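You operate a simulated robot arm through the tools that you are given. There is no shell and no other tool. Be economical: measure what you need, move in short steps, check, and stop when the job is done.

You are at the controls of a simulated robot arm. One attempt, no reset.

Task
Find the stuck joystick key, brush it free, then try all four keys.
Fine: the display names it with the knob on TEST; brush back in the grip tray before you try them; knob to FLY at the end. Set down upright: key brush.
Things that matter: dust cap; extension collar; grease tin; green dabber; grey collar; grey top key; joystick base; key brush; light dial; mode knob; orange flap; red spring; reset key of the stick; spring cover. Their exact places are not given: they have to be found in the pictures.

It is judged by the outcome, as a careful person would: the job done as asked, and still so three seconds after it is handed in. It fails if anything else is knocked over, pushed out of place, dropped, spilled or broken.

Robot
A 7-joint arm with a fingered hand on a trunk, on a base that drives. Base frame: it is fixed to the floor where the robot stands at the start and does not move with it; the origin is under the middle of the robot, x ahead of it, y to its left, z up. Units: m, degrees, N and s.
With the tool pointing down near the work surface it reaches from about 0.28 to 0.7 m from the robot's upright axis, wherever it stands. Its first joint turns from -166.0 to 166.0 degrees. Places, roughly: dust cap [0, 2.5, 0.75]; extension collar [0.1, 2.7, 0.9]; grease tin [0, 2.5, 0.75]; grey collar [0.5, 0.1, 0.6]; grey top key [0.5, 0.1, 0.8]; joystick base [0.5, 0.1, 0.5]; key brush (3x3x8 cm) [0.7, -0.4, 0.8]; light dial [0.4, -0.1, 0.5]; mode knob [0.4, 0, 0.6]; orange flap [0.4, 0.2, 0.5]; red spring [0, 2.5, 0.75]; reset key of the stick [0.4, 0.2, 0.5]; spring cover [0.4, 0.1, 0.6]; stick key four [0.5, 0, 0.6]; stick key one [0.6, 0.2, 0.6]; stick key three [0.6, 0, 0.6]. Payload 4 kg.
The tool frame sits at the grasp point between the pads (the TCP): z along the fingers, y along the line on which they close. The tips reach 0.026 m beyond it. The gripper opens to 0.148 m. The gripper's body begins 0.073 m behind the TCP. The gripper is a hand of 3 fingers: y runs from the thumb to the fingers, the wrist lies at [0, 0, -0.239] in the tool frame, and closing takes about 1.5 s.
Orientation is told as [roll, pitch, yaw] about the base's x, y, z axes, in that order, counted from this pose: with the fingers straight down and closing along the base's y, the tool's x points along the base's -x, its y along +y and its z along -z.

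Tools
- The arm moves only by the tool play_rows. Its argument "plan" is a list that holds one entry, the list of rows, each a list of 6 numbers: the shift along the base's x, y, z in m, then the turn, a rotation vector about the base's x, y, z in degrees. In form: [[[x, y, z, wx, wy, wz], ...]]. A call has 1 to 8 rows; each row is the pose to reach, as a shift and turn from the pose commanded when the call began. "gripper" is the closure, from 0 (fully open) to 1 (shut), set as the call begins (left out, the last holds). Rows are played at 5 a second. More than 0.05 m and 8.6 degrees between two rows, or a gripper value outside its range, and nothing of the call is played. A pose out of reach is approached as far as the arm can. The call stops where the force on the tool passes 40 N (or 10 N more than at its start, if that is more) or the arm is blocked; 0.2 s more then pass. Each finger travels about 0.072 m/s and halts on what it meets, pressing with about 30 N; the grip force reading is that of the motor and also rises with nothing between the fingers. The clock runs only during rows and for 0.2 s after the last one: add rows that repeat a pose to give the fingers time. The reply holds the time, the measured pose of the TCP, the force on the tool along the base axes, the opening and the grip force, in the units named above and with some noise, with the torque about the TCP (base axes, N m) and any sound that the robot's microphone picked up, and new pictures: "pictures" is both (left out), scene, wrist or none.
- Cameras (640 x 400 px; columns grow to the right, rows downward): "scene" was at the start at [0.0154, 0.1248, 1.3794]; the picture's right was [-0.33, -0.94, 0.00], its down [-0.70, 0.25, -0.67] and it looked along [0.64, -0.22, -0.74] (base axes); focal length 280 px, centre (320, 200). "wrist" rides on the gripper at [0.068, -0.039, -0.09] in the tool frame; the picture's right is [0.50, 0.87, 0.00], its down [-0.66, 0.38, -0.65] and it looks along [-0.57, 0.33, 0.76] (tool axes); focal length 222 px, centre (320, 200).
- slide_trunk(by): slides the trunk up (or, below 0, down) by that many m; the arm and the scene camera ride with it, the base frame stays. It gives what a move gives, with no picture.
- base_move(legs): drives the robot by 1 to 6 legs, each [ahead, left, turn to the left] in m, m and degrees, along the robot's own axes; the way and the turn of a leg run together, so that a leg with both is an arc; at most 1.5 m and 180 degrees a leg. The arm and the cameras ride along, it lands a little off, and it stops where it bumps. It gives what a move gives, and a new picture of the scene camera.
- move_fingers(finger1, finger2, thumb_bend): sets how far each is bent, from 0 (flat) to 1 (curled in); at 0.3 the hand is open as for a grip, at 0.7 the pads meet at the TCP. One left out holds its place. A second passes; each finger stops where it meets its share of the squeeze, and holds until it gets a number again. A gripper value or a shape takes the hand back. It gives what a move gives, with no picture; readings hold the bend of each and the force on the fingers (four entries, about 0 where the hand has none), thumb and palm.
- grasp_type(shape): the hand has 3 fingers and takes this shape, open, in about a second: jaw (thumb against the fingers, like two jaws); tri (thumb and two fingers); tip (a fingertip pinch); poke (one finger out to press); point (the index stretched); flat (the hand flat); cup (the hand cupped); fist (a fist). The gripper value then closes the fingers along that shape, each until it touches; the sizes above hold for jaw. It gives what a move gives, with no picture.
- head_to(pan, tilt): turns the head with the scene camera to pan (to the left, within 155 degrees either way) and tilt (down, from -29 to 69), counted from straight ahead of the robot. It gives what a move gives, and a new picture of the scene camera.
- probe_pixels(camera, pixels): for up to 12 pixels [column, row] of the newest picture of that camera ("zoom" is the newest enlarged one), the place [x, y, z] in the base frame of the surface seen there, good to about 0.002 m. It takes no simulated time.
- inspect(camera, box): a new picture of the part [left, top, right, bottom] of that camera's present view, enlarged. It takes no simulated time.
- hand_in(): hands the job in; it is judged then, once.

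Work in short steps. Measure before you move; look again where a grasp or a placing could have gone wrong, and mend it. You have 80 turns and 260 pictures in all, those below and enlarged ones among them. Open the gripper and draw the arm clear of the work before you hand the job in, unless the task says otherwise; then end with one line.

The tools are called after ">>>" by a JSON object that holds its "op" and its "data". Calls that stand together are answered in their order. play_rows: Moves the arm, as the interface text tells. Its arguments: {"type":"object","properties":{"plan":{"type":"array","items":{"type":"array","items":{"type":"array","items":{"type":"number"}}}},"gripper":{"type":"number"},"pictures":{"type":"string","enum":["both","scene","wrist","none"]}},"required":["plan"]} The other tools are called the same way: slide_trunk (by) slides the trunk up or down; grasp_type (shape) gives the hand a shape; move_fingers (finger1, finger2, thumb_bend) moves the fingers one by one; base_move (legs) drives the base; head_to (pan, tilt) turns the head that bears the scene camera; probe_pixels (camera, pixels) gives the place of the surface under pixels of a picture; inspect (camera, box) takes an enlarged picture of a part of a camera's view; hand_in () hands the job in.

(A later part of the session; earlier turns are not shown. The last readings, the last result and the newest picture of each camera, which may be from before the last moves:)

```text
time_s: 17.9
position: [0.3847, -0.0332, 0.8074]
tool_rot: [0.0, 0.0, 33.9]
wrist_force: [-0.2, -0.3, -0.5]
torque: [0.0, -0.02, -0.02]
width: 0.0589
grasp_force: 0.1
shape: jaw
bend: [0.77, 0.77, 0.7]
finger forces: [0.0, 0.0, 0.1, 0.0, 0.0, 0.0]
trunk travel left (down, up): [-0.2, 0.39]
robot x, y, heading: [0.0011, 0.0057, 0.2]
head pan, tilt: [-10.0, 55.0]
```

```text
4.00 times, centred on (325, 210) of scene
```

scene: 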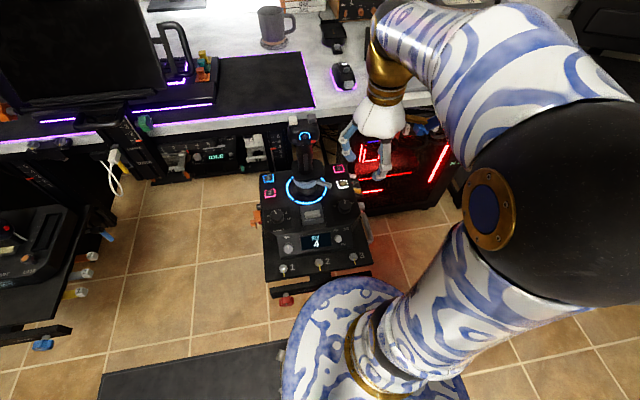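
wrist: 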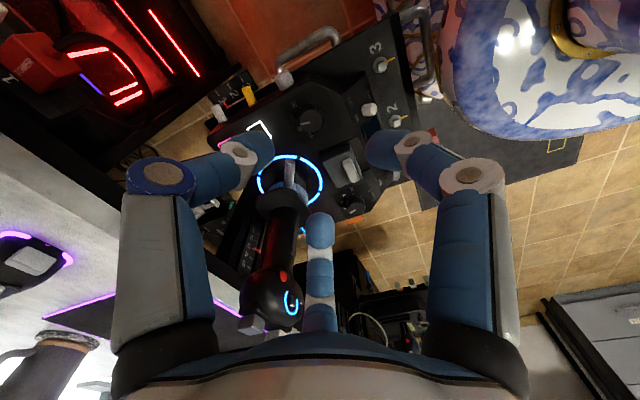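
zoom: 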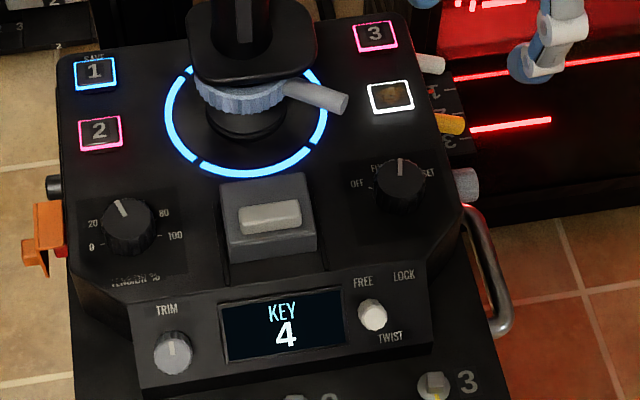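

Knob stays on TEST and KEY 4 remains shown. I raise the hand, then drive right and slightly ahead to come within reach of the brush.

>>> {"op": "play_rows", "data": {"plan": [[[0, 0, 0.045, 0, 0, 0], [0, 0, 0.09, 0, 0, 0], [0, 0, 0.13, 0, 0, 0]]], "gripper": 0.3, "pictures": "none"}}

>>> {"op": "base_move", "data": {"legs": [[0, -0.35, 0], [0.08, 0, 0]]}}

>>> {"op": "head_to", "data": {"pan": -5, "tilt": 45}}

```text
time_s: 18.7
position: [0.3852, -0.0325, 0.9374]
tool_rot: [0.1, -0.1, 34.0]
wrist_force: [0.4, 0.2, -0.4]
torque: [0.0, 0.0, 0.02]
width: 0.1033
grasp_force: 0.2
shape: jaw
bend: [0.28, 0.28, 0.74]
finger forces: [0.1, 0.0, 0.1, 0.1, 0.0, 0.0]
trunk travel left (down, up): [-0.2, 0.39]
robot x, y, heading: [-0.002, 0.0021, -0.1]
head pan, tilt: [-10.0, 55.0]
```

```text
time_s: 21.6
position: [0.4645, -0.3921, 0.937]
tool_rot: [0.0, -0.2, 33.8]
wrist_force: [0.6, -0.4, -0.5]
torque: [0.01, 0.01, 0.04]
width: 0.1031
grasp_force: 0.0
shape: jaw
bend: [0.28, 0.28, 0.74]
finger forces: [0.1, 0.0, 0.1, 0.0, 0.0, 0.0]
trunk travel left (down, up): [-0.2, 0.39]
robot x, y, heading: [0.0816, -0.3571, -0.2]
head pan, tilt: [-10.0, 55.0]
```

scene: 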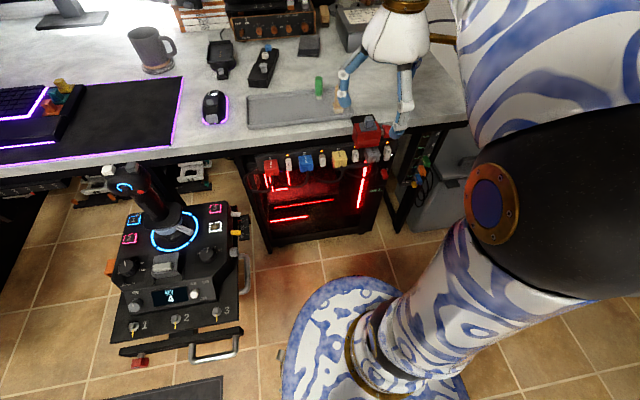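

```text
time_s: 22.4
position: [0.4645, -0.3925, 0.9375]
tool_rot: [0.0, -0.1, 33.9]
wrist_force: [0.3, -0.2, 0.0]
torque: [-0.02, 0.0, -0.03]
width: 0.103
grasp_force: 0.1
shape: jaw
bend: [0.28, 0.28, 0.74]
finger forces: [0.0, 0.0, 0.1, 0.1, 0.0, 0.0]
trunk travel left (down, up): [-0.2, 0.39]
robot x, y, heading: [0.0839, -0.3592, -0.1]
head pan, tilt: [-5.0, 45.0]
```

scene: 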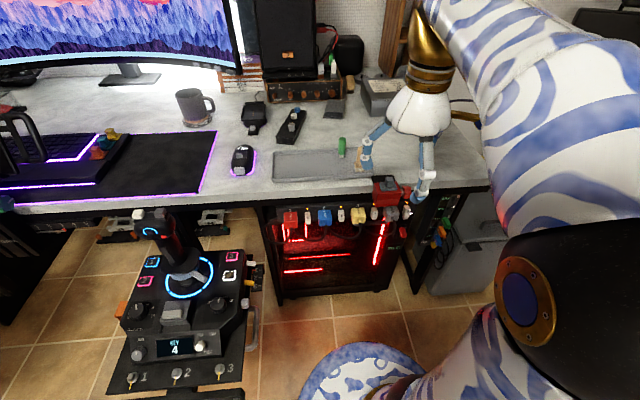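

The robot now stands at (0.083,-0.358). I move the hand above the brush with yaw 60, so that the finger gap faces the green dabber.

>>> {"op": "play_rows", "data": {"plan": [[[0.045, 0.004, 0, 0, 0, 5], [0.09, 0.008, 0, 0, 0, 10], [0.135, 0.012, 0, 0, 0, 15], [0.18, 0.016, 0, 0, 0, 20], [0.2145, 0.0215, 0, 0, 0, 26], [0.2145, 0.0215, -0.02, 0, 0, 26], [0.2145, 0.0215, -0.02, 0, 0, 26]]], "gripper": 0.5, "pictures": "both"}}

>>> {"op": "inspect", "data": {"camera": "wrist", "box": [200, 80, 440, 300]}}

```text
time_s: 23.9
position: [0.6773, -0.3699, 0.916]
tool_rot: [-0.2, -0.2, 59.9]
wrist_force: [0.9, 1.0, -0.3]
torque: [-0.02, 0.01, -0.02]
width: 0.0744
grasp_force: 0.0
shape: jaw
bend: [0.36, 0.36, 0.7]
finger forces: [0.1, 0.0, 0.0, 0.0, 0.1, 0.1]
out of reach, approached as far as the arm can: row 5, 6, 7
trunk travel left (down, up): [-0.2, 0.39]
robot x, y, heading: [0.0797, -0.3579, -0.3]
head pan, tilt: [-5.0, 45.0]
```

scene: 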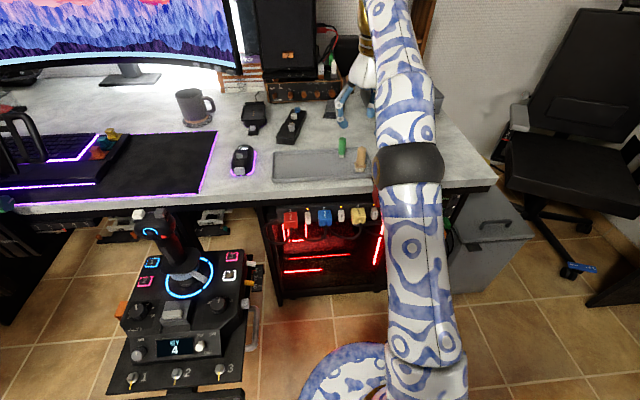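
wrist: 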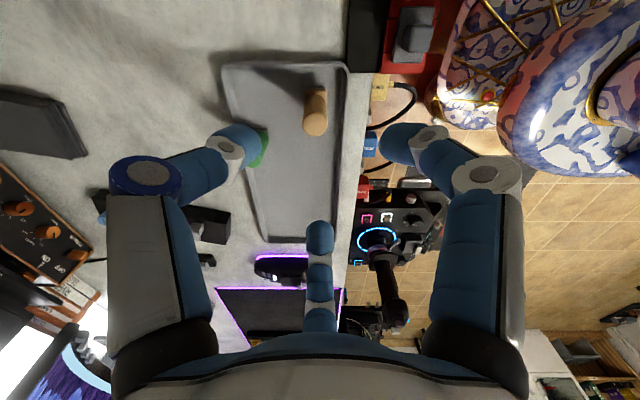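

```text
1.82 times, centred on (320, 190) of wrist
```

zoom: 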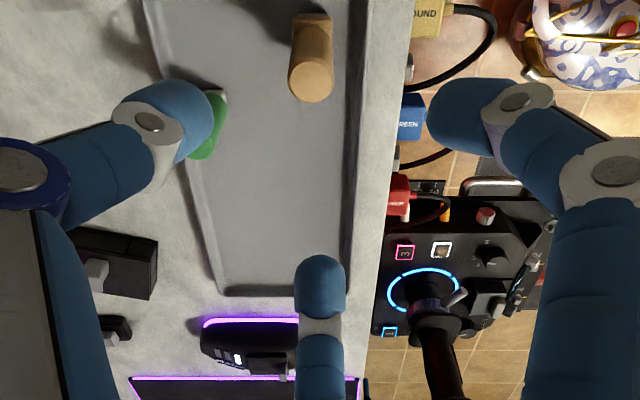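

Aligned over the brush (317,122). I lower to just above the brush top and check the fingers against the dabber.

>>> {"op": "play_rows", "data": {"plan": [[[0.002, -0.001, -0.02, 0, 0, 0], [0.002, -0.001, -0.04, 0, 0, 0], [0.002, -0.001, -0.05, 0, 0, 0], [0.002, -0.001, -0.05, 0, 0, 0]]], "gripper": 0.55, "pictures": "wrist"}}

>>> {"op": "inspect", "data": {"camera": "wrist", "box": [200, 60, 440, 280]}}

```text
time_s: 24.9
position: [0.6794, -0.3719, 0.8664]
tool_rot: [0.0, -0.1, 59.8]
wrist_force: [0.6, -0.2, 0.5]
torque: [0.03, 0.05, -0.01]
width: 0.067
grasp_force: 0.1
shape: jaw
bend: [0.39, 0.39, 0.7]
finger forces: [0.0, 0.0, 0.0, 0.0, 0.0, 0.1]
trunk travel left (down, up): [-0.2, 0.39]
robot x, y, heading: [0.0779, -0.3562, -0.4]
head pan, tilt: [-5.0, 45.0]
```

wrist: 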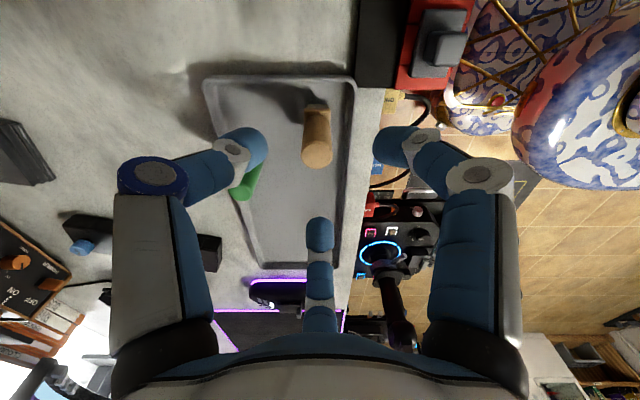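

```text
1.82 times, centred on (320, 170) of wrist
```

zoom: 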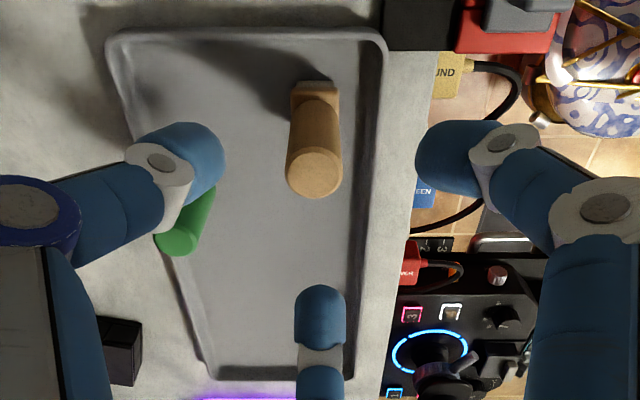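

I probe the thumb tip, the other fingertips and the dabber top to verify clearance.

>>> {"op": "probe_pixels", "data": {"camera": "wrist", "pixels": [[243, 145], [222, 158], [392, 142], [320, 228], [241, 192], [317, 153], [316, 130], [155, 175], [480, 175], [330, 153], [304, 153]]}}

```text
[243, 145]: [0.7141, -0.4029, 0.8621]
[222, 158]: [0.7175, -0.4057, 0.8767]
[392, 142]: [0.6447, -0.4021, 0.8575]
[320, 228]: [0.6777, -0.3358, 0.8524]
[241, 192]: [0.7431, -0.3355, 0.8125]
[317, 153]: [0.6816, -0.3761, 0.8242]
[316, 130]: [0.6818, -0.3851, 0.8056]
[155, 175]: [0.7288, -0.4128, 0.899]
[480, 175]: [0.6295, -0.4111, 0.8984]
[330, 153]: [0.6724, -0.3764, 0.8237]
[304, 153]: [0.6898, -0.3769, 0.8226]
```

All clear: dabber is ~7 cm from the thumb. I lower over the handle and close.

>>> {"op": "play_rows", "data": {"plan": [[[0.001, -0.002, -0.02, 0, 0, 0], [0.001, -0.002, -0.04, 0, 0, 0], [0.001, -0.002, -0.053, 0, 0, 0], [0.001, -0.002, -0.053, 0, 0, 0]]], "pictures": "none"}}

>>> {"op": "play_rows", "data": {"plan": [[[0, 0, 0, 0, 0, 0], [0, 0, 0, 0, 0, 0], [0, 0, 0, 0, 0, 0], [0, 0, 0, 0, 0, 0], [0, 0, 0, 0, 0, 0], [0, 0, 0, 0, 0, 0]]], "gripper": 0.95, "pictures": "both"}}

```text
time_s: 25.9
position: [0.6804, -0.3754, 0.8137]
tool_rot: [-0.1, -0.2, 59.7]
wrist_force: [0.2, -0.4, 0.2]
torque: [0.0, -0.01, -0.01]
width: 0.0668
grasp_force: 0.1
shape: jaw
bend: [0.39, 0.39, 0.7]
finger forces: [0.1, 0.0, 0.0, 0.0, 0.1, 0.0]
trunk travel left (down, up): [-0.2, 0.39]
robot x, y, heading: [0.0787, -0.3586, -0.4]
head pan, tilt: [-5.0, 45.0]
```

```text
time_s: 27.4
position: [0.6795, -0.3748, 0.8141]
tool_rot: [0.0, -0.2, 59.7]
wrist_force: [0.2, 0.5, 0.5]
torque: [-0.01, 0.02, -0.01]
width: 0.0166
grasp_force: 30.1
shape: jaw
bend: [0.74, 0.74, 0.7]
finger forces: [26.4, 26.7, 0.1, 0.1, 26.6, 0.0]
trunk travel left (down, up): [-0.2, 0.39]
robot x, y, heading: [0.0803, -0.3603, 0.1]
head pan, tilt: [-5.0, 45.0]
```

scene: 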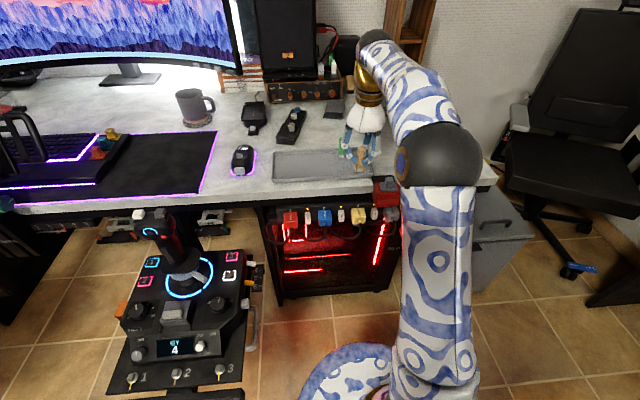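
wrist: 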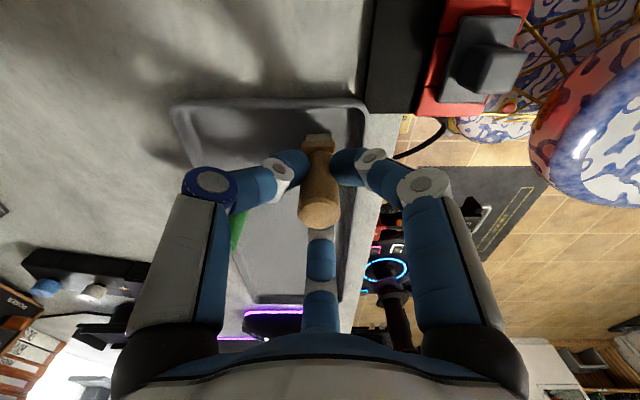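

The brush is held (26 N each finger). I lift straight up and check.

>>> {"op": "play_rows", "data": {"plan": [[[0, 0, 0.02, 0, 0, 0], [0, 0, 0.05, 0, 0, 0], [0, 0, 0.09, 0, 0, 0], [0, 0, 0.09, 0, 0, 0]]], "pictures": "both"}}

>>> {"op": "inspect", "data": {"camera": "scene", "box": [310, 90, 430, 190]}}

```text
time_s: 28.4
position: [0.68, -0.3727, 0.8998]
tool_rot: [0.1, -0.1, 59.9]
wrist_force: [0.1, 0.0, 0.4]
torque: [-0.02, 0.01, -0.02]
width: 0.0164
grasp_force: 29.7
shape: jaw
bend: [0.74, 0.74, 0.7]
finger forces: [26.3, 26.6, 0.0, 0.0, 27.2, 0.0]
trunk travel left (down, up): [-0.2, 0.39]
robot x, y, heading: [0.0778, -0.3597, -0.1]
head pan, tilt: [-5.0, 45.0]
```

scene: 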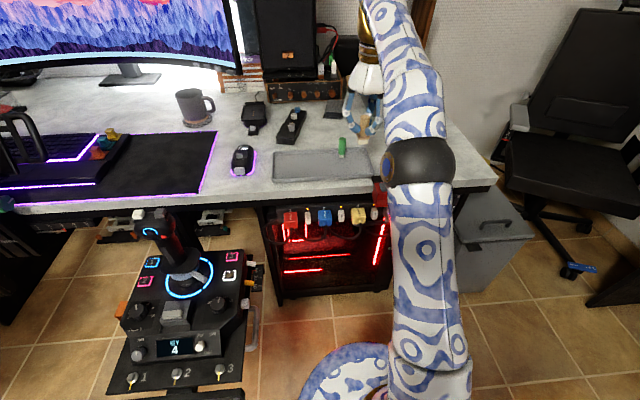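
wrist: 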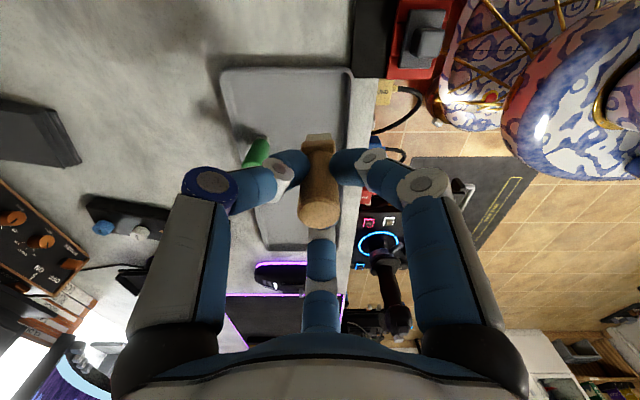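

```text
4.00 times, centred on (370, 140) of scene
```

zoom: 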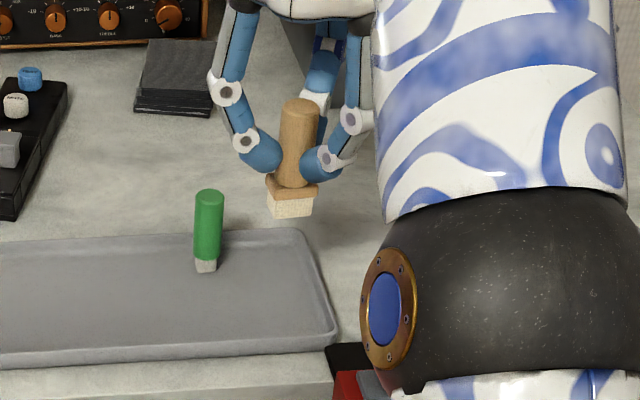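

Brush upright in hand. I draw back over the floor side, rotating to yaw 20 for a finger gap toward the stick.

>>> {"op": "play_rows", "data": {"plan": [[[-0.04, 0, 0.01, 0, 0, -8], [-0.08, 0.01, 0.02, 0, 0, -16], [-0.12, 0.03, 0.02, 0, 0, -24], [-0.155, 0.06, 0.02, 0, 0, -32], [-0.185, 0.095, 0.02, 0, 0, -40], [-0.205, 0.14, 0.02, 0, 0, -40], [-0.21, 0.185, 0.02, 0, 0, -40], [-0.21, 0.23, 0.02, 0, 0, -40]]], "pictures": "none"}}

>>> {"op": "play_rows", "data": {"plan": [[[0.005, 0.04, 0, 0, 0, 0], [0.01, 0.08, 0, 0, 0, 0], [0.015, 0.11, 0, 0, 0, 0], [0.02, 0.125, -0.03, 0, 0, 0], [0.024, 0.127, -0.07, 0, 0, 0], [0.024, 0.127, -0.11, 0, 0, 0], [0.024, 0.127, -0.15, 0, 0, 0], [0.024, 0.127, -0.15, 0, 0, 0]]], "pictures": "both"}}

>>> {"op": "head_to", "data": {"pan": 20, "tilt": 50}}

```text
time_s: 30.1
position: [0.4686, -0.1408, 0.9211]
tool_rot: [0.0, -0.2, 19.9]
wrist_force: [-0.3, 0.5, 0.2]
torque: [-0.01, 0.03, -0.02]
width: 0.0161
grasp_force: 30.0
shape: jaw
bend: [0.74, 0.74, 0.7]
finger forces: [25.9, 25.7, 0.0, 0.0, 27.4, 0.0]
trunk travel left (down, up): [-0.2, 0.39]
robot x, y, heading: [0.0787, -0.3572, -0.2]
head pan, tilt: [-5.0, 45.0]
```

```text
time_s: 31.9
position: [0.4915, -0.0152, 0.7718]
tool_rot: [0.0, -0.2, 19.8]
wrist_force: [-0.4, 1.1, 0.1]
torque: [-0.01, 0.02, 0.02]
width: 0.0162
grasp_force: 29.7
shape: jaw
bend: [0.74, 0.74, 0.7]
finger forces: [25.9, 25.5, 0.1, 0.1, 27.7, 0.0]
trunk travel left (down, up): [-0.2, 0.39]
robot x, y, heading: [0.081, -0.3586, -0.6]
head pan, tilt: [-5.0, 45.0]
```

scene: 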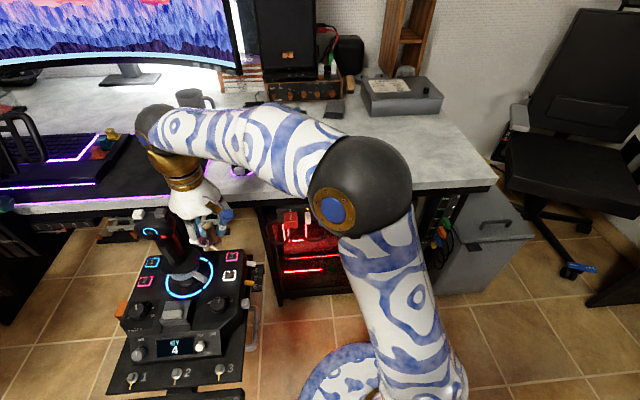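
wrist: 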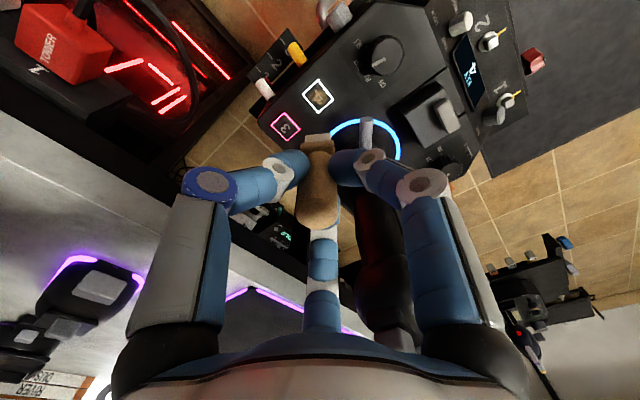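

```text
time_s: 32.8
position: [0.4915, -0.0153, 0.772]
tool_rot: [0.0, 0.0, 19.8]
wrist_force: [-0.8, 0.9, 0.1]
torque: [0.04, -0.04, 0.04]
width: 0.016
grasp_force: 29.8
shape: jaw
bend: [0.74, 0.74, 0.7]
finger forces: [25.8, 25.4, 0.0, 0.0, 27.8, 0.0]
trunk travel left (down, up): [-0.2, 0.39]
robot x, y, heading: [0.082, -0.3586, -0.4]
head pan, tilt: [20.0, 50.0]
```

scene: 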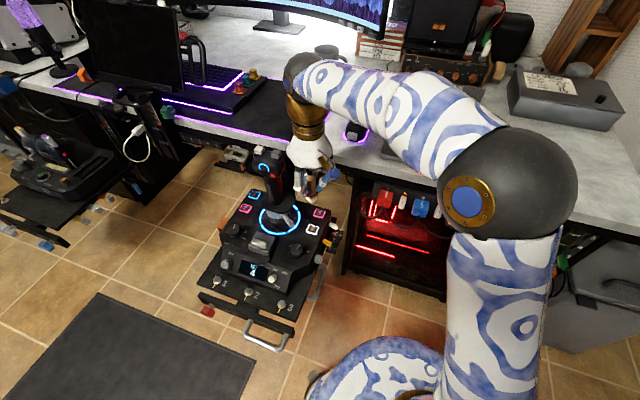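

The hand is over key 4 with the stick in the finger gap. I check the clearance closely.

>>> {"op": "inspect", "data": {"camera": "scene", "box": [225, 120, 365, 290]}}

>>> {"op": "probe_pixels", "data": {"camera": "wrist", "pixels": [[318, 97], [362, 130], [320, 140], [375, 230], [390, 280], [288, 127]]}}

```text
2.35 times, centred on (295, 205) of scene
```

zoom: 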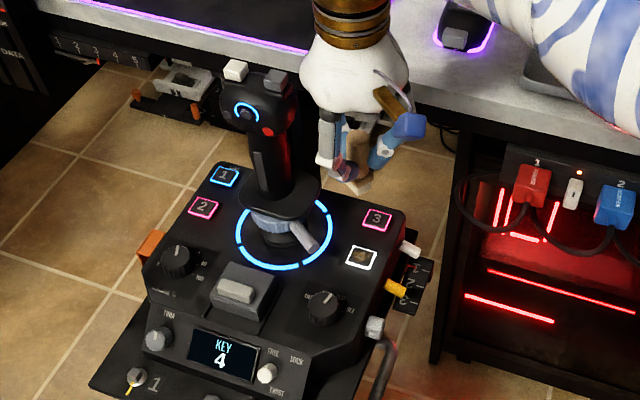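

```text
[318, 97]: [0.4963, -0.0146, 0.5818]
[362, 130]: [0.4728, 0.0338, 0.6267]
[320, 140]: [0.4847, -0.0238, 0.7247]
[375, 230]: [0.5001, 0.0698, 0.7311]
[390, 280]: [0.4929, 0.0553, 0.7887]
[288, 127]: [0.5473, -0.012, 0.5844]
```

Clear. I lower the brush until the bristles nearly reach key 4, watching force.

>>> {"op": "play_rows", "data": {"plan": [[[0.002, -0.004, -0.03, 0, 0, 0], [0.004, -0.004, -0.06, 0, 0, 0], [0.004, -0.004, -0.09, 0, 0, 0], [0.004, -0.004, -0.115, 0, 0, 0], [0.004, -0.004, -0.124, 0, 0, 0], [0.004, -0.004, -0.127, 0, 0, 0]]], "pictures": "both"}}

>>> {"op": "inspect", "data": {"camera": "scene", "box": [255, 160, 345, 290]}}

```text
time_s: 34.2
position: [0.496, -0.0219, 0.6435]
tool_rot: [0.0, -0.2, 19.9]
wrist_force: [-0.5, -0.2, 0.1]
torque: [0.03, 0.02, -0.02]
width: 0.0162
grasp_force: 30.6
shape: jaw
bend: [0.74, 0.74, 0.7]
finger forces: [25.9, 25.3, 0.0, 0.1, 28.1, 0.0]
trunk travel left (down, up): [-0.2, 0.39]
robot x, y, heading: [0.0797, -0.3574, -0.4]
head pan, tilt: [20.0, 50.0]
```

scene: 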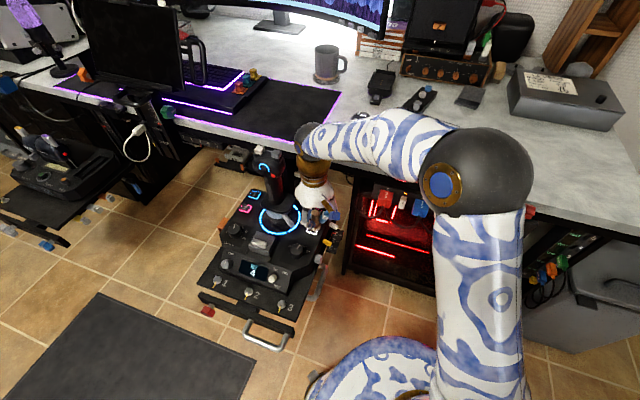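
wrist: 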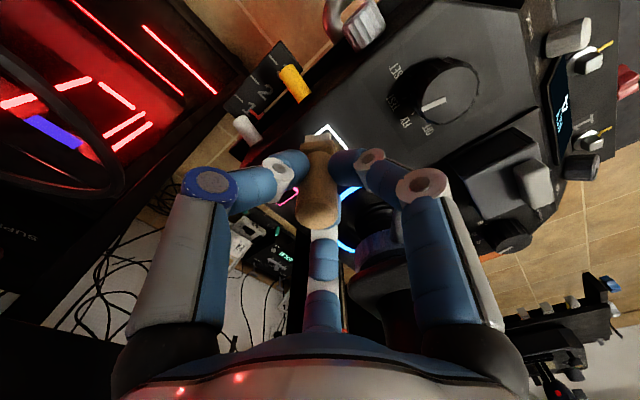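

```text
3.08 times, centred on (300, 225) of scene
```

zoom: 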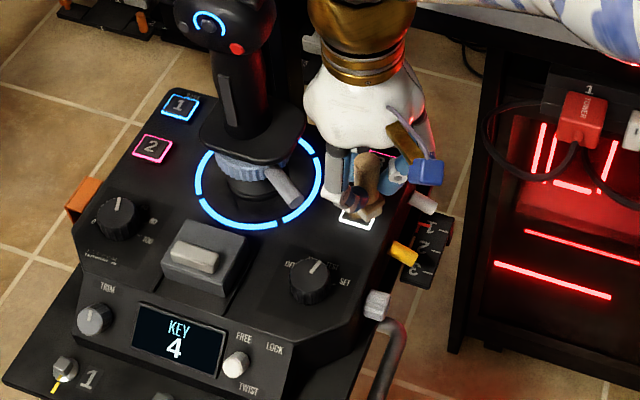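

Not yet in contact (0 N). I go down in small steps to feel the key.

>>> {"op": "play_rows", "data": {"plan": [[[0, 0.003, -0.002, 0, 0, 0], [0, 0.003, -0.004, 0, 0, 0], [0, 0.003, -0.004, 0, 0, 0]]], "pictures": "wrist"}}

>>> {"op": "inspect", "data": {"camera": "wrist", "box": [260, 90, 390, 190]}}

```text
time_s: 35.0
position: [0.4978, -0.0178, 0.6396]
tool_rot: [0.0, -0.1, 19.8]
wrist_force: [0.1, -0.4, 0.0]
torque: [0.01, 0.01, 0.0]
width: 0.0162
grasp_force: 30.3
shape: jaw
bend: [0.74, 0.74, 0.7]
finger forces: [25.8, 25.4, 0.0, 0.1, 28.1, 0.0]
trunk travel left (down, up): [-0.2, 0.39]
robot x, y, heading: [0.0758, -0.3577, -0.1]
head pan, tilt: [20.0, 50.0]
```

wrist: 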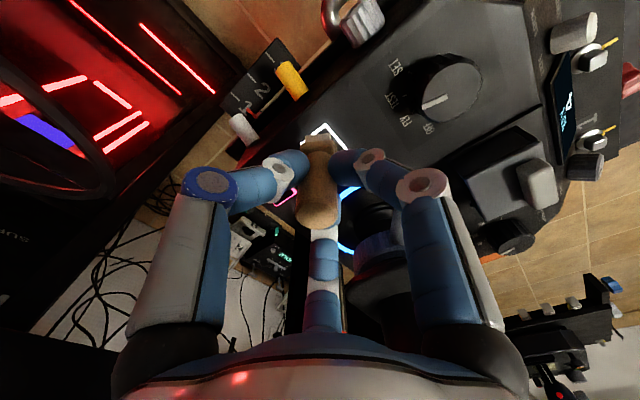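

```text
4.00 times, centred on (325, 140) of wrist
```

zoom: 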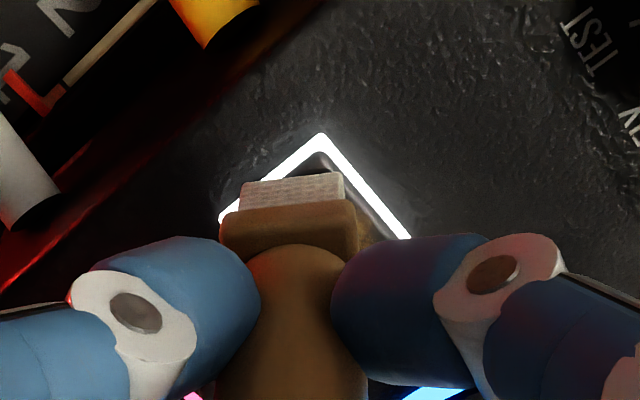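

Still no contact. I probe the bristles' lower edge and the key plate to measure the gap.

>>> {"op": "probe_pixels", "data": {"camera": "zoom", "pixels": [[255, 195], [300, 190], [335, 182], [290, 180], [320, 160], [385, 220], [230, 215], [320, 140], [405, 235]]}}

```text
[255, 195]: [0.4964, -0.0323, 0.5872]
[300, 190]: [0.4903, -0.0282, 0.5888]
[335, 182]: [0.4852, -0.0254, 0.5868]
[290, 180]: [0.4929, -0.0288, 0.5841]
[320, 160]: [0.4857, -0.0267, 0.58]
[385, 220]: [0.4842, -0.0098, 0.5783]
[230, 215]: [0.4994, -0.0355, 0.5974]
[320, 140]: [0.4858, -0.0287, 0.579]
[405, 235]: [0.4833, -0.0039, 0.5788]
```

About 1–3 mm gap remains. I lower 3 mm more and do small strokes across key 4.

>>> {"op": "play_rows", "data": {"plan": [[[-0.002, 0.0, -0.002, 0, 0, 0], [-0.002, 0.0, -0.003, 0, 0, 0], [-0.002, 0.0, -0.004, 0, 0, 0]]], "pictures": "none"}}

```text
time_s: 35.8
position: [0.4948, -0.0179, 0.6378]
tool_rot: [0.2, -0.2, 19.9]
wrist_force: [-0.3, 0.1, 5.4]
torque: [-0.08, -0.05, 0.01]
width: 0.016
grasp_force: 30.3
shape: jaw
bend: [0.74, 0.74, 0.7]
finger forces: [26.4, 25.9, 0.0, 0.0, 29.6, 0.1]
trunk travel left (down, up): [-0.2, 0.39]
robot x, y, heading: [0.0785, -0.3593, -0.1]
head pan, tilt: [20.0, 50.0]
```

Contact with 5 N. Now strokes of ±12 mm along x and y, watching the display.

>>> {"op": "play_rows", "data": {"plan": [[[0.012, 0.0, 0, 0, 0, 0], [-0.012, 0.0, 0, 0, 0, 0], [0.012, 0.0, 0, 0, 0, 0], [-0.012, 0.0, 0, 0, 0, 0], [0, 0.01, 0, 0, 0, 0], [0, -0.01, 0, 0, 0, 0], [0, 0.01, 0, 0, 0, 0], [0, -0.01, 0, 0, 0, 0]]], "pictures": "wrist"}}

>>> {"op": "inspect", "data": {"camera": "scene", "box": [225, 180, 345, 300]}}

```text
time_s: 37.6
position: [0.4966, -0.0263, 0.6371]
tool_rot: [0.2, -0.2, 19.8]
wrist_force: [-0.1, 0.6, 4.3]
torque: [0.05, -0.04, 0.01]
width: 0.0167
grasp_force: 30.3
shape: jaw
bend: [0.74, 0.74, 0.7]
finger forces: [28.3, 26.7, 0.0, 0.0, 29.4, 0.0]
trunk travel left (down, up): [-0.2, 0.39]
robot x, y, heading: [0.0826, -0.3546, -0.1]
head pan, tilt: [20.0, 50.0]
```

wrist: 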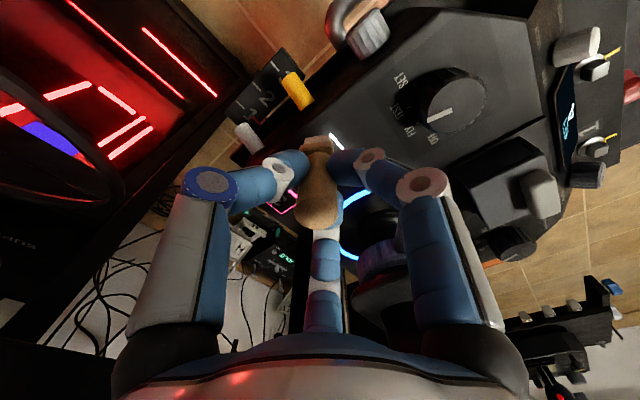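

```text
3.33 times, centred on (285, 240) of scene
```

zoom: 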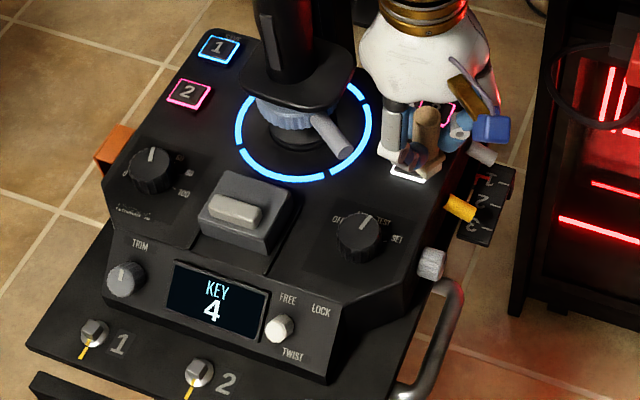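

Display still reads KEY 4; I brush more strokes, slightly firmer, then lift to see the key.

>>> {"op": "play_rows", "data": {"plan": [[[0, 0.01, -0.001, 0, 0, 0], [0.014, 0.01, -0.001, 0, 0, 0], [-0.014, 0.01, -0.001, 0, 0, 0], [0.014, 0.012, -0.001, 0, 0, 0], [-0.014, 0.012, -0.001, 0, 0, 0], [0.014, 0.008, -0.001, 0, 0, 0], [-0.014, 0.008, -0.001, 0, 0, 0], [0.0, 0.01, -0.001, 0, 0, 0]]], "pictures": "none"}}

>>> {"op": "play_rows", "data": {"plan": [[[0, 0, 0.01, 0, 0, 0], [0, 0, 0.04, 0, 0, 0], [0, 0, 0.08, 0, 0, 0], [0, 0, 0.12, 0, 0, 0]]], "pictures": "both"}}

>>> {"op": "inspect", "data": {"camera": "scene", "box": [225, 180, 345, 300]}}

```text
time_s: 39.4
position: [0.495, -0.0183, 0.6368]
tool_rot: [0.0, -0.1, 19.9]
wrist_force: [-1.5, -1.1, 7.7]
torque: [-0.08, 0.01, -0.01]
width: 0.0167
grasp_force: 29.9
shape: jaw
bend: [0.74, 0.74, 0.7]
finger forces: [30.6, 25.7, 0.0, 0.0, 32.2, 0.0]
trunk travel left (down, up): [-0.2, 0.39]
robot x, y, heading: [0.0775, -0.3601, -0.1]
head pan, tilt: [20.0, 50.0]
```

```text
time_s: 40.4
position: [0.4956, -0.0164, 0.7565]
tool_rot: [0.0, 0.0, 19.9]
wrist_force: [0.9, -0.2, 0.6]
torque: [0.02, 0.01, -0.02]
width: 0.0164
grasp_force: 30.0
shape: jaw
bend: [0.74, 0.74, 0.7]
finger forces: [28.3, 25.1, 0.0, 0.1, 30.9, 0.0]
trunk travel left (down, up): [-0.2, 0.39]
robot x, y, heading: [0.0781, -0.3568, -0.4]
head pan, tilt: [20.0, 50.0]
```

scene: 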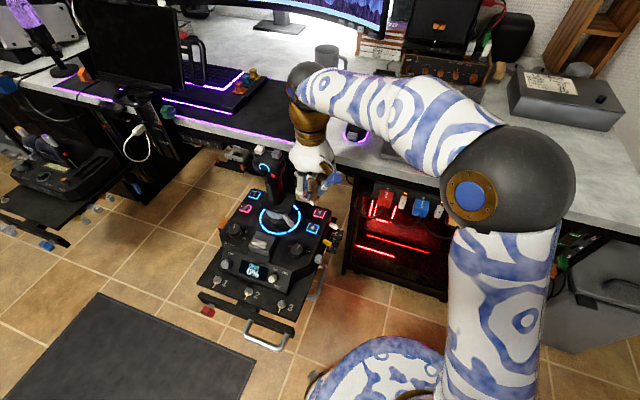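
wrist: 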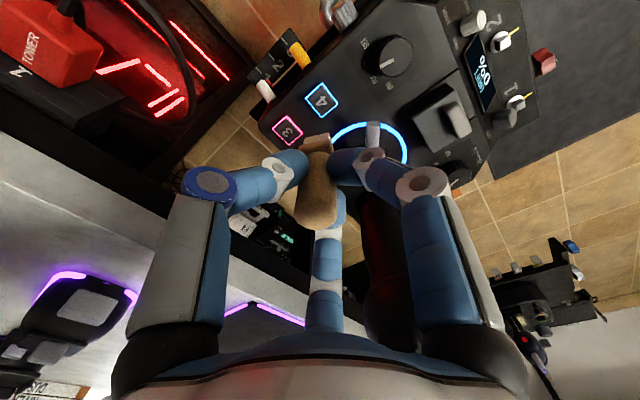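

```text
3.33 times, centred on (285, 240) of scene
```

zoom: 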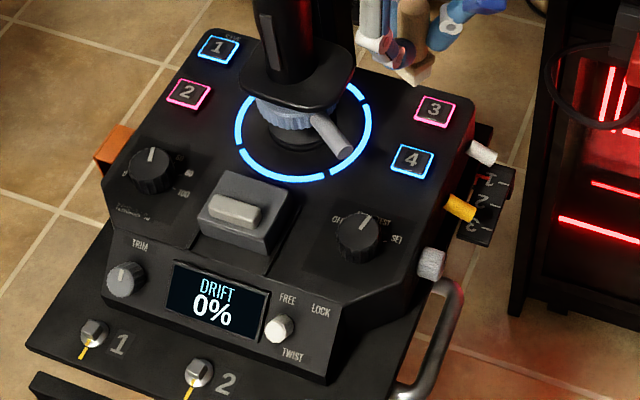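

Key 4 is freed (clean, blue; display DRIFT 0%). Now I return the brush along the reverse path.

>>> {"op": "play_rows", "data": {"plan": [[[0, 0, 0.04, 0, 0, 0], [0, 0, 0.08, 0, 0, 0], [0, -0.01, 0.12, 0, 0, 0], [-0.005, -0.04, 0.15, 0, 0, 0], [-0.01, -0.08, 0.16, 0, 0, 0], [-0.02, -0.12, 0.16, 0, 0, 0], [-0.025, -0.165, 0.16, 0, 0, 0], [-0.02, -0.21, 0.16, 0, 0, 0]]], "pictures": "none"}}

>>> {"op": "play_rows", "data": {"plan": [[[0.03, -0.035, 0, 0, 0, 8], [0.06, -0.07, 0, 0, 0, 16], [0.1, -0.1, 0, 0, 0, 24], [0.14, -0.125, 0, 0, 0, 32], [0.175, -0.14, -0.01, 0, 0, 40], [0.205, -0.148, -0.02, 0, 0, 40], [0.205, -0.148, -0.02, 0, 0, 40]]], "pictures": "both"}}

>>> {"op": "head_to", "data": {"pan": -5, "tilt": 45}}

>>> {"op": "inspect", "data": {"camera": "scene", "box": [310, 90, 430, 190]}}

```text
time_s: 42.2
position: [0.4749, -0.2275, 0.9138]
tool_rot: [0.1, -0.2, 19.9]
wrist_force: [-0.3, -0.2, -1.1]
torque: [0.01, 0.01, 0.02]
width: 0.0162
grasp_force: 30.5
shape: jaw
bend: [0.74, 0.74, 0.7]
finger forces: [27.2, 25.1, 0.0, 0.0, 30.5, 0.1]
trunk travel left (down, up): [-0.2, 0.39]
robot x, y, heading: [0.08, -0.3629, -0.5]
head pan, tilt: [20.0, 50.0]
```

```text
time_s: 43.8
position: [0.6791, -0.3761, 0.895]
tool_rot: [0.1, 0.0, 60.0]
wrist_force: [-1.3, 0.9, -1.3]
torque: [0.0, 0.0, 0.02]
width: 0.0162
grasp_force: 30.3
shape: jaw
bend: [0.74, 0.74, 0.7]
finger forces: [26.6, 24.9, 0.0, 0.0, 30.3, 0.0]
trunk travel left (down, up): [-0.2, 0.39]
robot x, y, heading: [0.0813, -0.3571, -0.2]
head pan, tilt: [20.0, 50.0]
```

scene: 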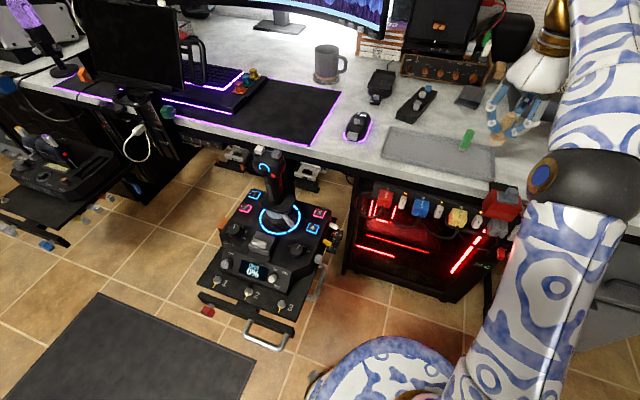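
wrist: 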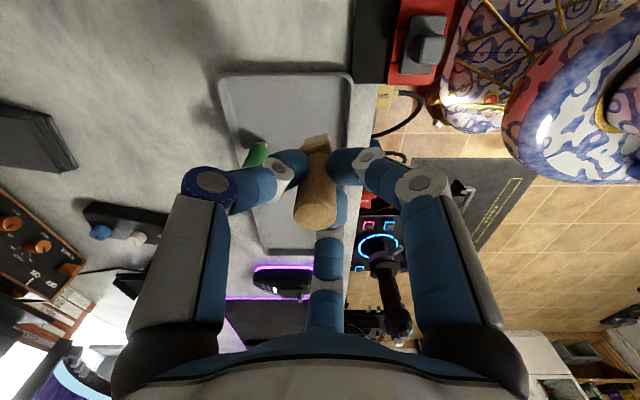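

```text
time_s: 44.7
position: [0.6797, -0.3759, 0.8941]
tool_rot: [0.0, -0.2, 59.9]
wrist_force: [0.1, 0.1, -0.5]
torque: [0.01, 0.0, -0.01]
width: 0.0161
grasp_force: 30.3
shape: jaw
bend: [0.74, 0.74, 0.7]
finger forces: [26.5, 24.9, 0.0, 0.1, 30.3, 0.0]
trunk travel left (down, up): [-0.2, 0.39]
robot x, y, heading: [0.078, -0.3581, -0.1]
head pan, tilt: [-5.0, 45.0]
```

scene: 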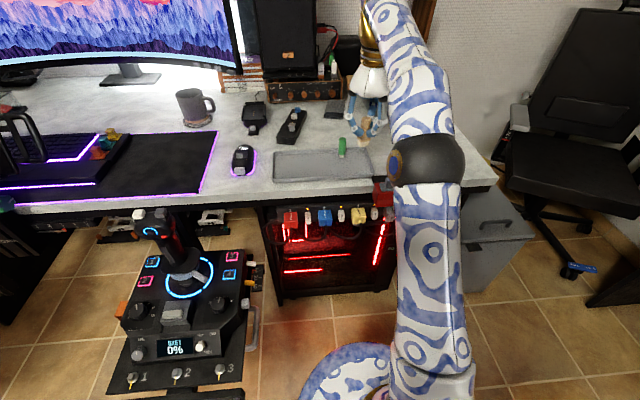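

```text
4.00 times, centred on (370, 140) of scene
```

zoom: 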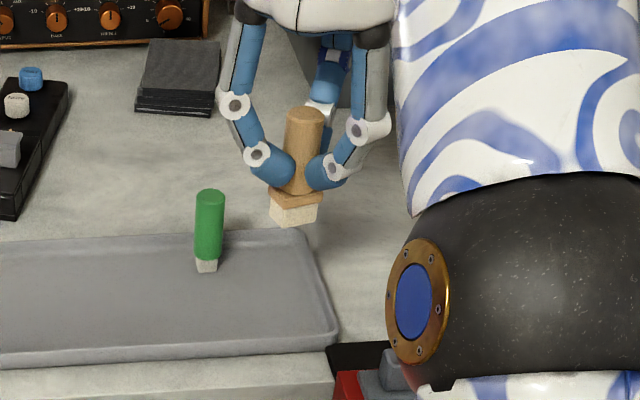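

The brush leans a bit in the fingers. I measure its axis in the zoom and in the wrist picture.

>>> {"op": "probe_pixels", "data": {"camera": "zoom", "pixels": [[290, 118], [305, 118], [321, 118], [287, 150], [303, 150], [320, 150], [272, 200], [296, 205], [320, 197], [275, 220], [297, 225], [318, 218]]}}

>>> {"op": "inspect", "data": {"camera": "wrist", "box": [255, 110, 385, 250]}}

```text
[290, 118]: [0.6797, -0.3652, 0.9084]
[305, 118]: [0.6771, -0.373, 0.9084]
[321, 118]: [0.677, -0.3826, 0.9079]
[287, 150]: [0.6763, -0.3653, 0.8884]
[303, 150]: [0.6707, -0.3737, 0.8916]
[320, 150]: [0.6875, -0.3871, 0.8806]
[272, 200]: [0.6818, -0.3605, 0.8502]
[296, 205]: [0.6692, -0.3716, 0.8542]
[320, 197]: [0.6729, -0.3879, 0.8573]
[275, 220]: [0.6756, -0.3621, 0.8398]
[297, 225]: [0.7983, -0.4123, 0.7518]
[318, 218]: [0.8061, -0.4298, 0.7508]
```

```text
2.86 times, centred on (320, 180) of wrist
```

zoom: 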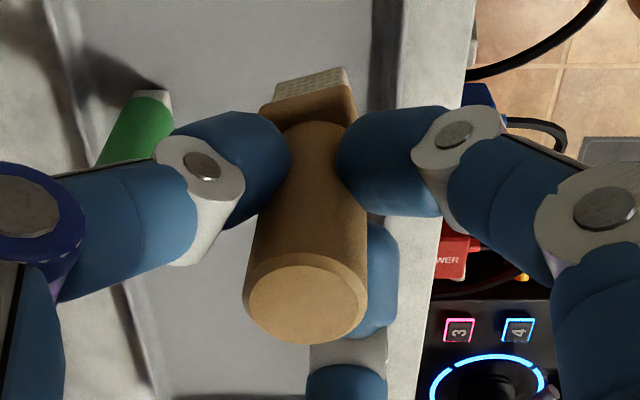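

Mostly twist, little lean. I lower to just above the tray, then touch down gently.

>>> {"op": "play_rows", "data": {"plan": [[[0.0, 0.0, -0.03, 0, 0, 0], [0.0, 0.0, -0.06, 0, 0, 0], [0.0, 0.0, -0.074, 0, 0, 0], [0.0, 0.0, -0.077, 0, 0, 0], [0.0, 0.0, -0.077, 0, 0, 0]]], "pictures": "none"}}

>>> {"op": "inspect", "data": {"camera": "scene", "box": [330, 120, 400, 190]}}

```text
time_s: 45.9
position: [0.6798, -0.3751, 0.8172]
tool_rot: [0.0, -0.3, 59.7]
wrist_force: [0.4, 1.2, 0.1]
torque: [-0.04, -0.03, 0.02]
width: 0.0163
grasp_force: 30.0
shape: jaw
bend: [0.74, 0.74, 0.7]
finger forces: [26.5, 25.0, 0.0, 0.1, 30.5, 0.0]
trunk travel left (down, up): [-0.2, 0.39]
robot x, y, heading: [0.0838, -0.3591, -0.3]
head pan, tilt: [-5.0, 45.0]
```

```text
5.71 times, centred on (365, 155) of scene
```

zoom: 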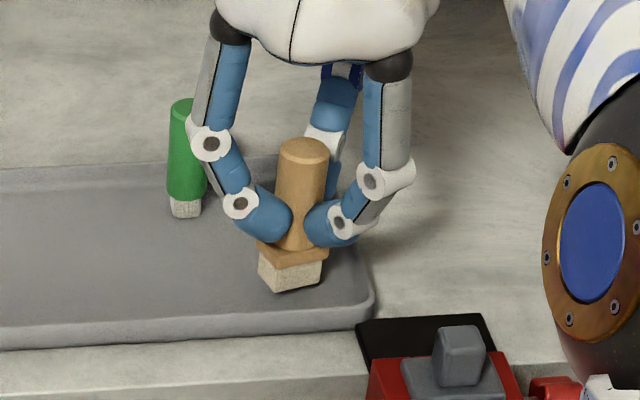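

A slight gap remains. I lower in 1 mm steps to feel the tray.

>>> {"op": "play_rows", "data": {"plan": [[[0, 0, -0.001, 0, 0, 0], [0, 0, -0.002, 0, 0, 0], [0, 0, -0.003, 0, 0, 0], [0, 0, -0.003, 0, 0, 0]]], "pictures": "none"}}

```text
time_s: 46.9
position: [0.6799, -0.3752, 0.8154]
tool_rot: [0.0, -0.1, 59.8]
wrist_force: [0.3, -0.8, -0.5]
torque: [0.02, 0.01, -0.01]
width: 0.0166
grasp_force: 29.9
shape: jaw
bend: [0.74, 0.74, 0.7]
finger forces: [26.4, 24.9, 0.1, 0.1, 30.5, 0.0]
trunk travel left (down, up): [-0.2, 0.39]
robot x, y, heading: [0.0791, -0.3621, -0.5]
head pan, tilt: [-5.0, 45.0]
```

Still free; a few more millimetres.

>>> {"op": "play_rows", "data": {"plan": [[[0, 0, -0.001, 0, 0, 0], [0, 0, -0.002, 0, 0, 0], [0, 0, -0.003, 0, 0, 0], [0, 0, -0.003, 0, 0, 0]]], "pictures": "none"}}

>>> {"op": "inspect", "data": {"camera": "scene", "box": [330, 120, 400, 190]}}

```text
time_s: 47.9
position: [0.6804, -0.3758, 0.8112]
tool_rot: [0.1, -0.1, 59.8]
wrist_force: [-0.7, -0.2, -0.4]
torque: [0.02, 0.02, 0.01]
width: 0.0162
grasp_force: 30.0
shape: jaw
bend: [0.74, 0.74, 0.7]
finger forces: [26.3, 24.9, 0.1, 0.1, 30.4, 0.0]
trunk travel left (down, up): [-0.2, 0.39]
robot x, y, heading: [0.0808, -0.3587, -0.1]
head pan, tilt: [-5.0, 45.0]
```

```text
5.71 times, centred on (365, 155) of scene
```

zoom: 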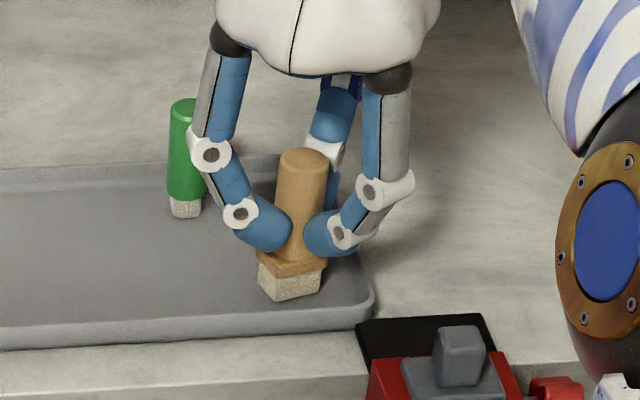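

Still no load; I continue down to contact.

>>> {"op": "play_rows", "data": {"plan": [[[0, 0, -0.001, 0, 0, 0], [0, 0, -0.002, 0, 0, 0], [0, 0, -0.003, 0, 0, 0], [0, 0, -0.004, 0, 0, 0], [0, 0, -0.004, 0, 0, 0]]], "pictures": "none"}}

>>> {"op": "inspect", "data": {"camera": "scene", "box": [330, 120, 400, 190]}}

```text
time_s: 49.1
position: [0.6784, -0.3752, 0.8098]
tool_rot: [-0.1, -0.2, 59.8]
wrist_force: [-1.1, -0.2, 14.4]
torque: [-0.14, -0.11, -0.04]
width: 0.0165
grasp_force: 30.4
shape: jaw
bend: [0.74, 0.74, 0.7]
finger forces: [29.1, 26.0, 0.0, 0.0, 32.3, 0.0]
trunk travel left (down, up): [-0.2, 0.39]
robot x, y, heading: [0.0789, -0.3586, -0.6]
head pan, tilt: [-5.0, 45.0]
```

```text
5.71 times, centred on (365, 155) of scene
```

zoom: 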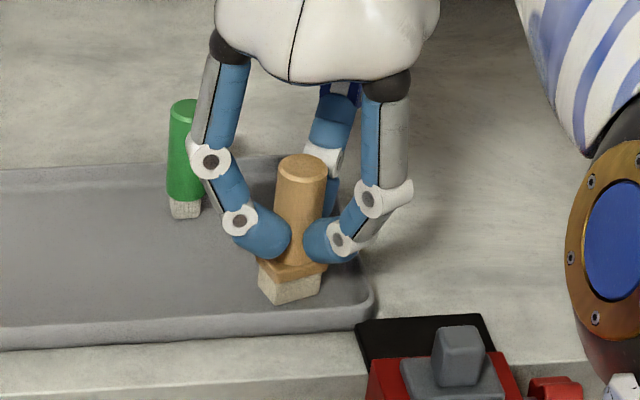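

The brush touches with 14 N. I ease 2 mm up and open gently.

>>> {"op": "play_rows", "data": {"plan": [[[0, 0, 0.002, 0, 0, 0], [0, 0, 0.002, 0, 0, 0]]], "pictures": "none"}}

>>> {"op": "play_rows", "data": {"plan": [[[0, 0, 0, 0, 0, 0], [0, 0, 0, 0, 0, 0], [0, 0, 0, 0, 0, 0], [0, 0, 0, 0, 0, 0]]], "gripper": 0.6, "pictures": "both"}}

>>> {"op": "inspect", "data": {"camera": "scene", "box": [330, 120, 400, 190]}}

```text
time_s: 49.7
position: [0.6789, -0.3747, 0.8108]
tool_rot: [0.1, -0.1, 59.9]
wrist_force: [-0.2, -1.2, 5.2]
torque: [-0.05, -0.08, -0.02]
width: 0.0162
grasp_force: 29.8
shape: jaw
bend: [0.74, 0.74, 0.7]
finger forces: [28.1, 24.9, 0.0, 0.0, 31.3, 0.1]
trunk travel left (down, up): [-0.2, 0.39]
robot x, y, heading: [0.081, -0.3605, -0.1]
head pan, tilt: [-5.0, 45.0]
```

```text
time_s: 50.7
position: [0.6809, -0.374, 0.8119]
tool_rot: [0.0, -0.1, 59.8]
wrist_force: [-0.2, 1.4, 0.7]
torque: [0.01, -0.04, 0.01]
width: 0.059
grasp_force: 0.0
shape: jaw
bend: [0.77, 0.77, 0.7]
finger forces: [0.0, 0.1, 0.0, 0.0, 0.0, 0.1]
trunk travel left (down, up): [-0.2, 0.39]
robot x, y, heading: [0.0822, -0.3559, -0.4]
head pan, tilt: [-5.0, 45.0]
```

scene: 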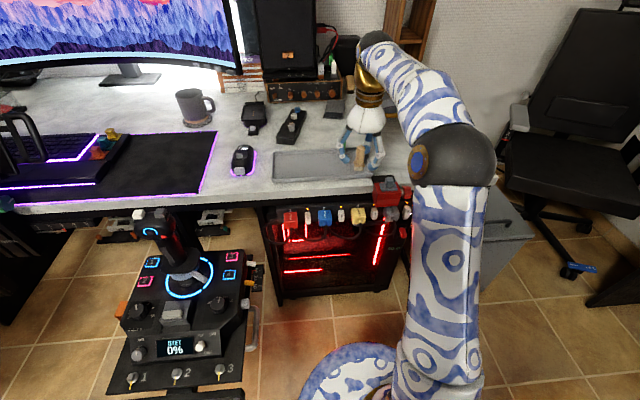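
wrist: 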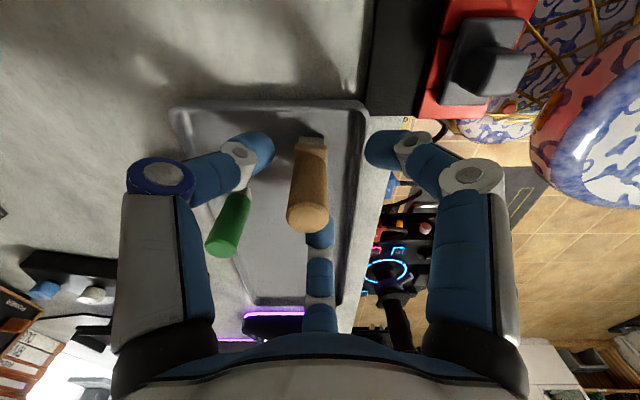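

```text
5.71 times, centred on (365, 155) of scene
```

zoom: 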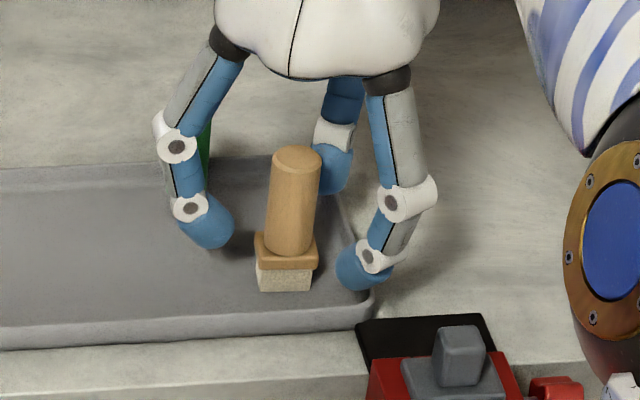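

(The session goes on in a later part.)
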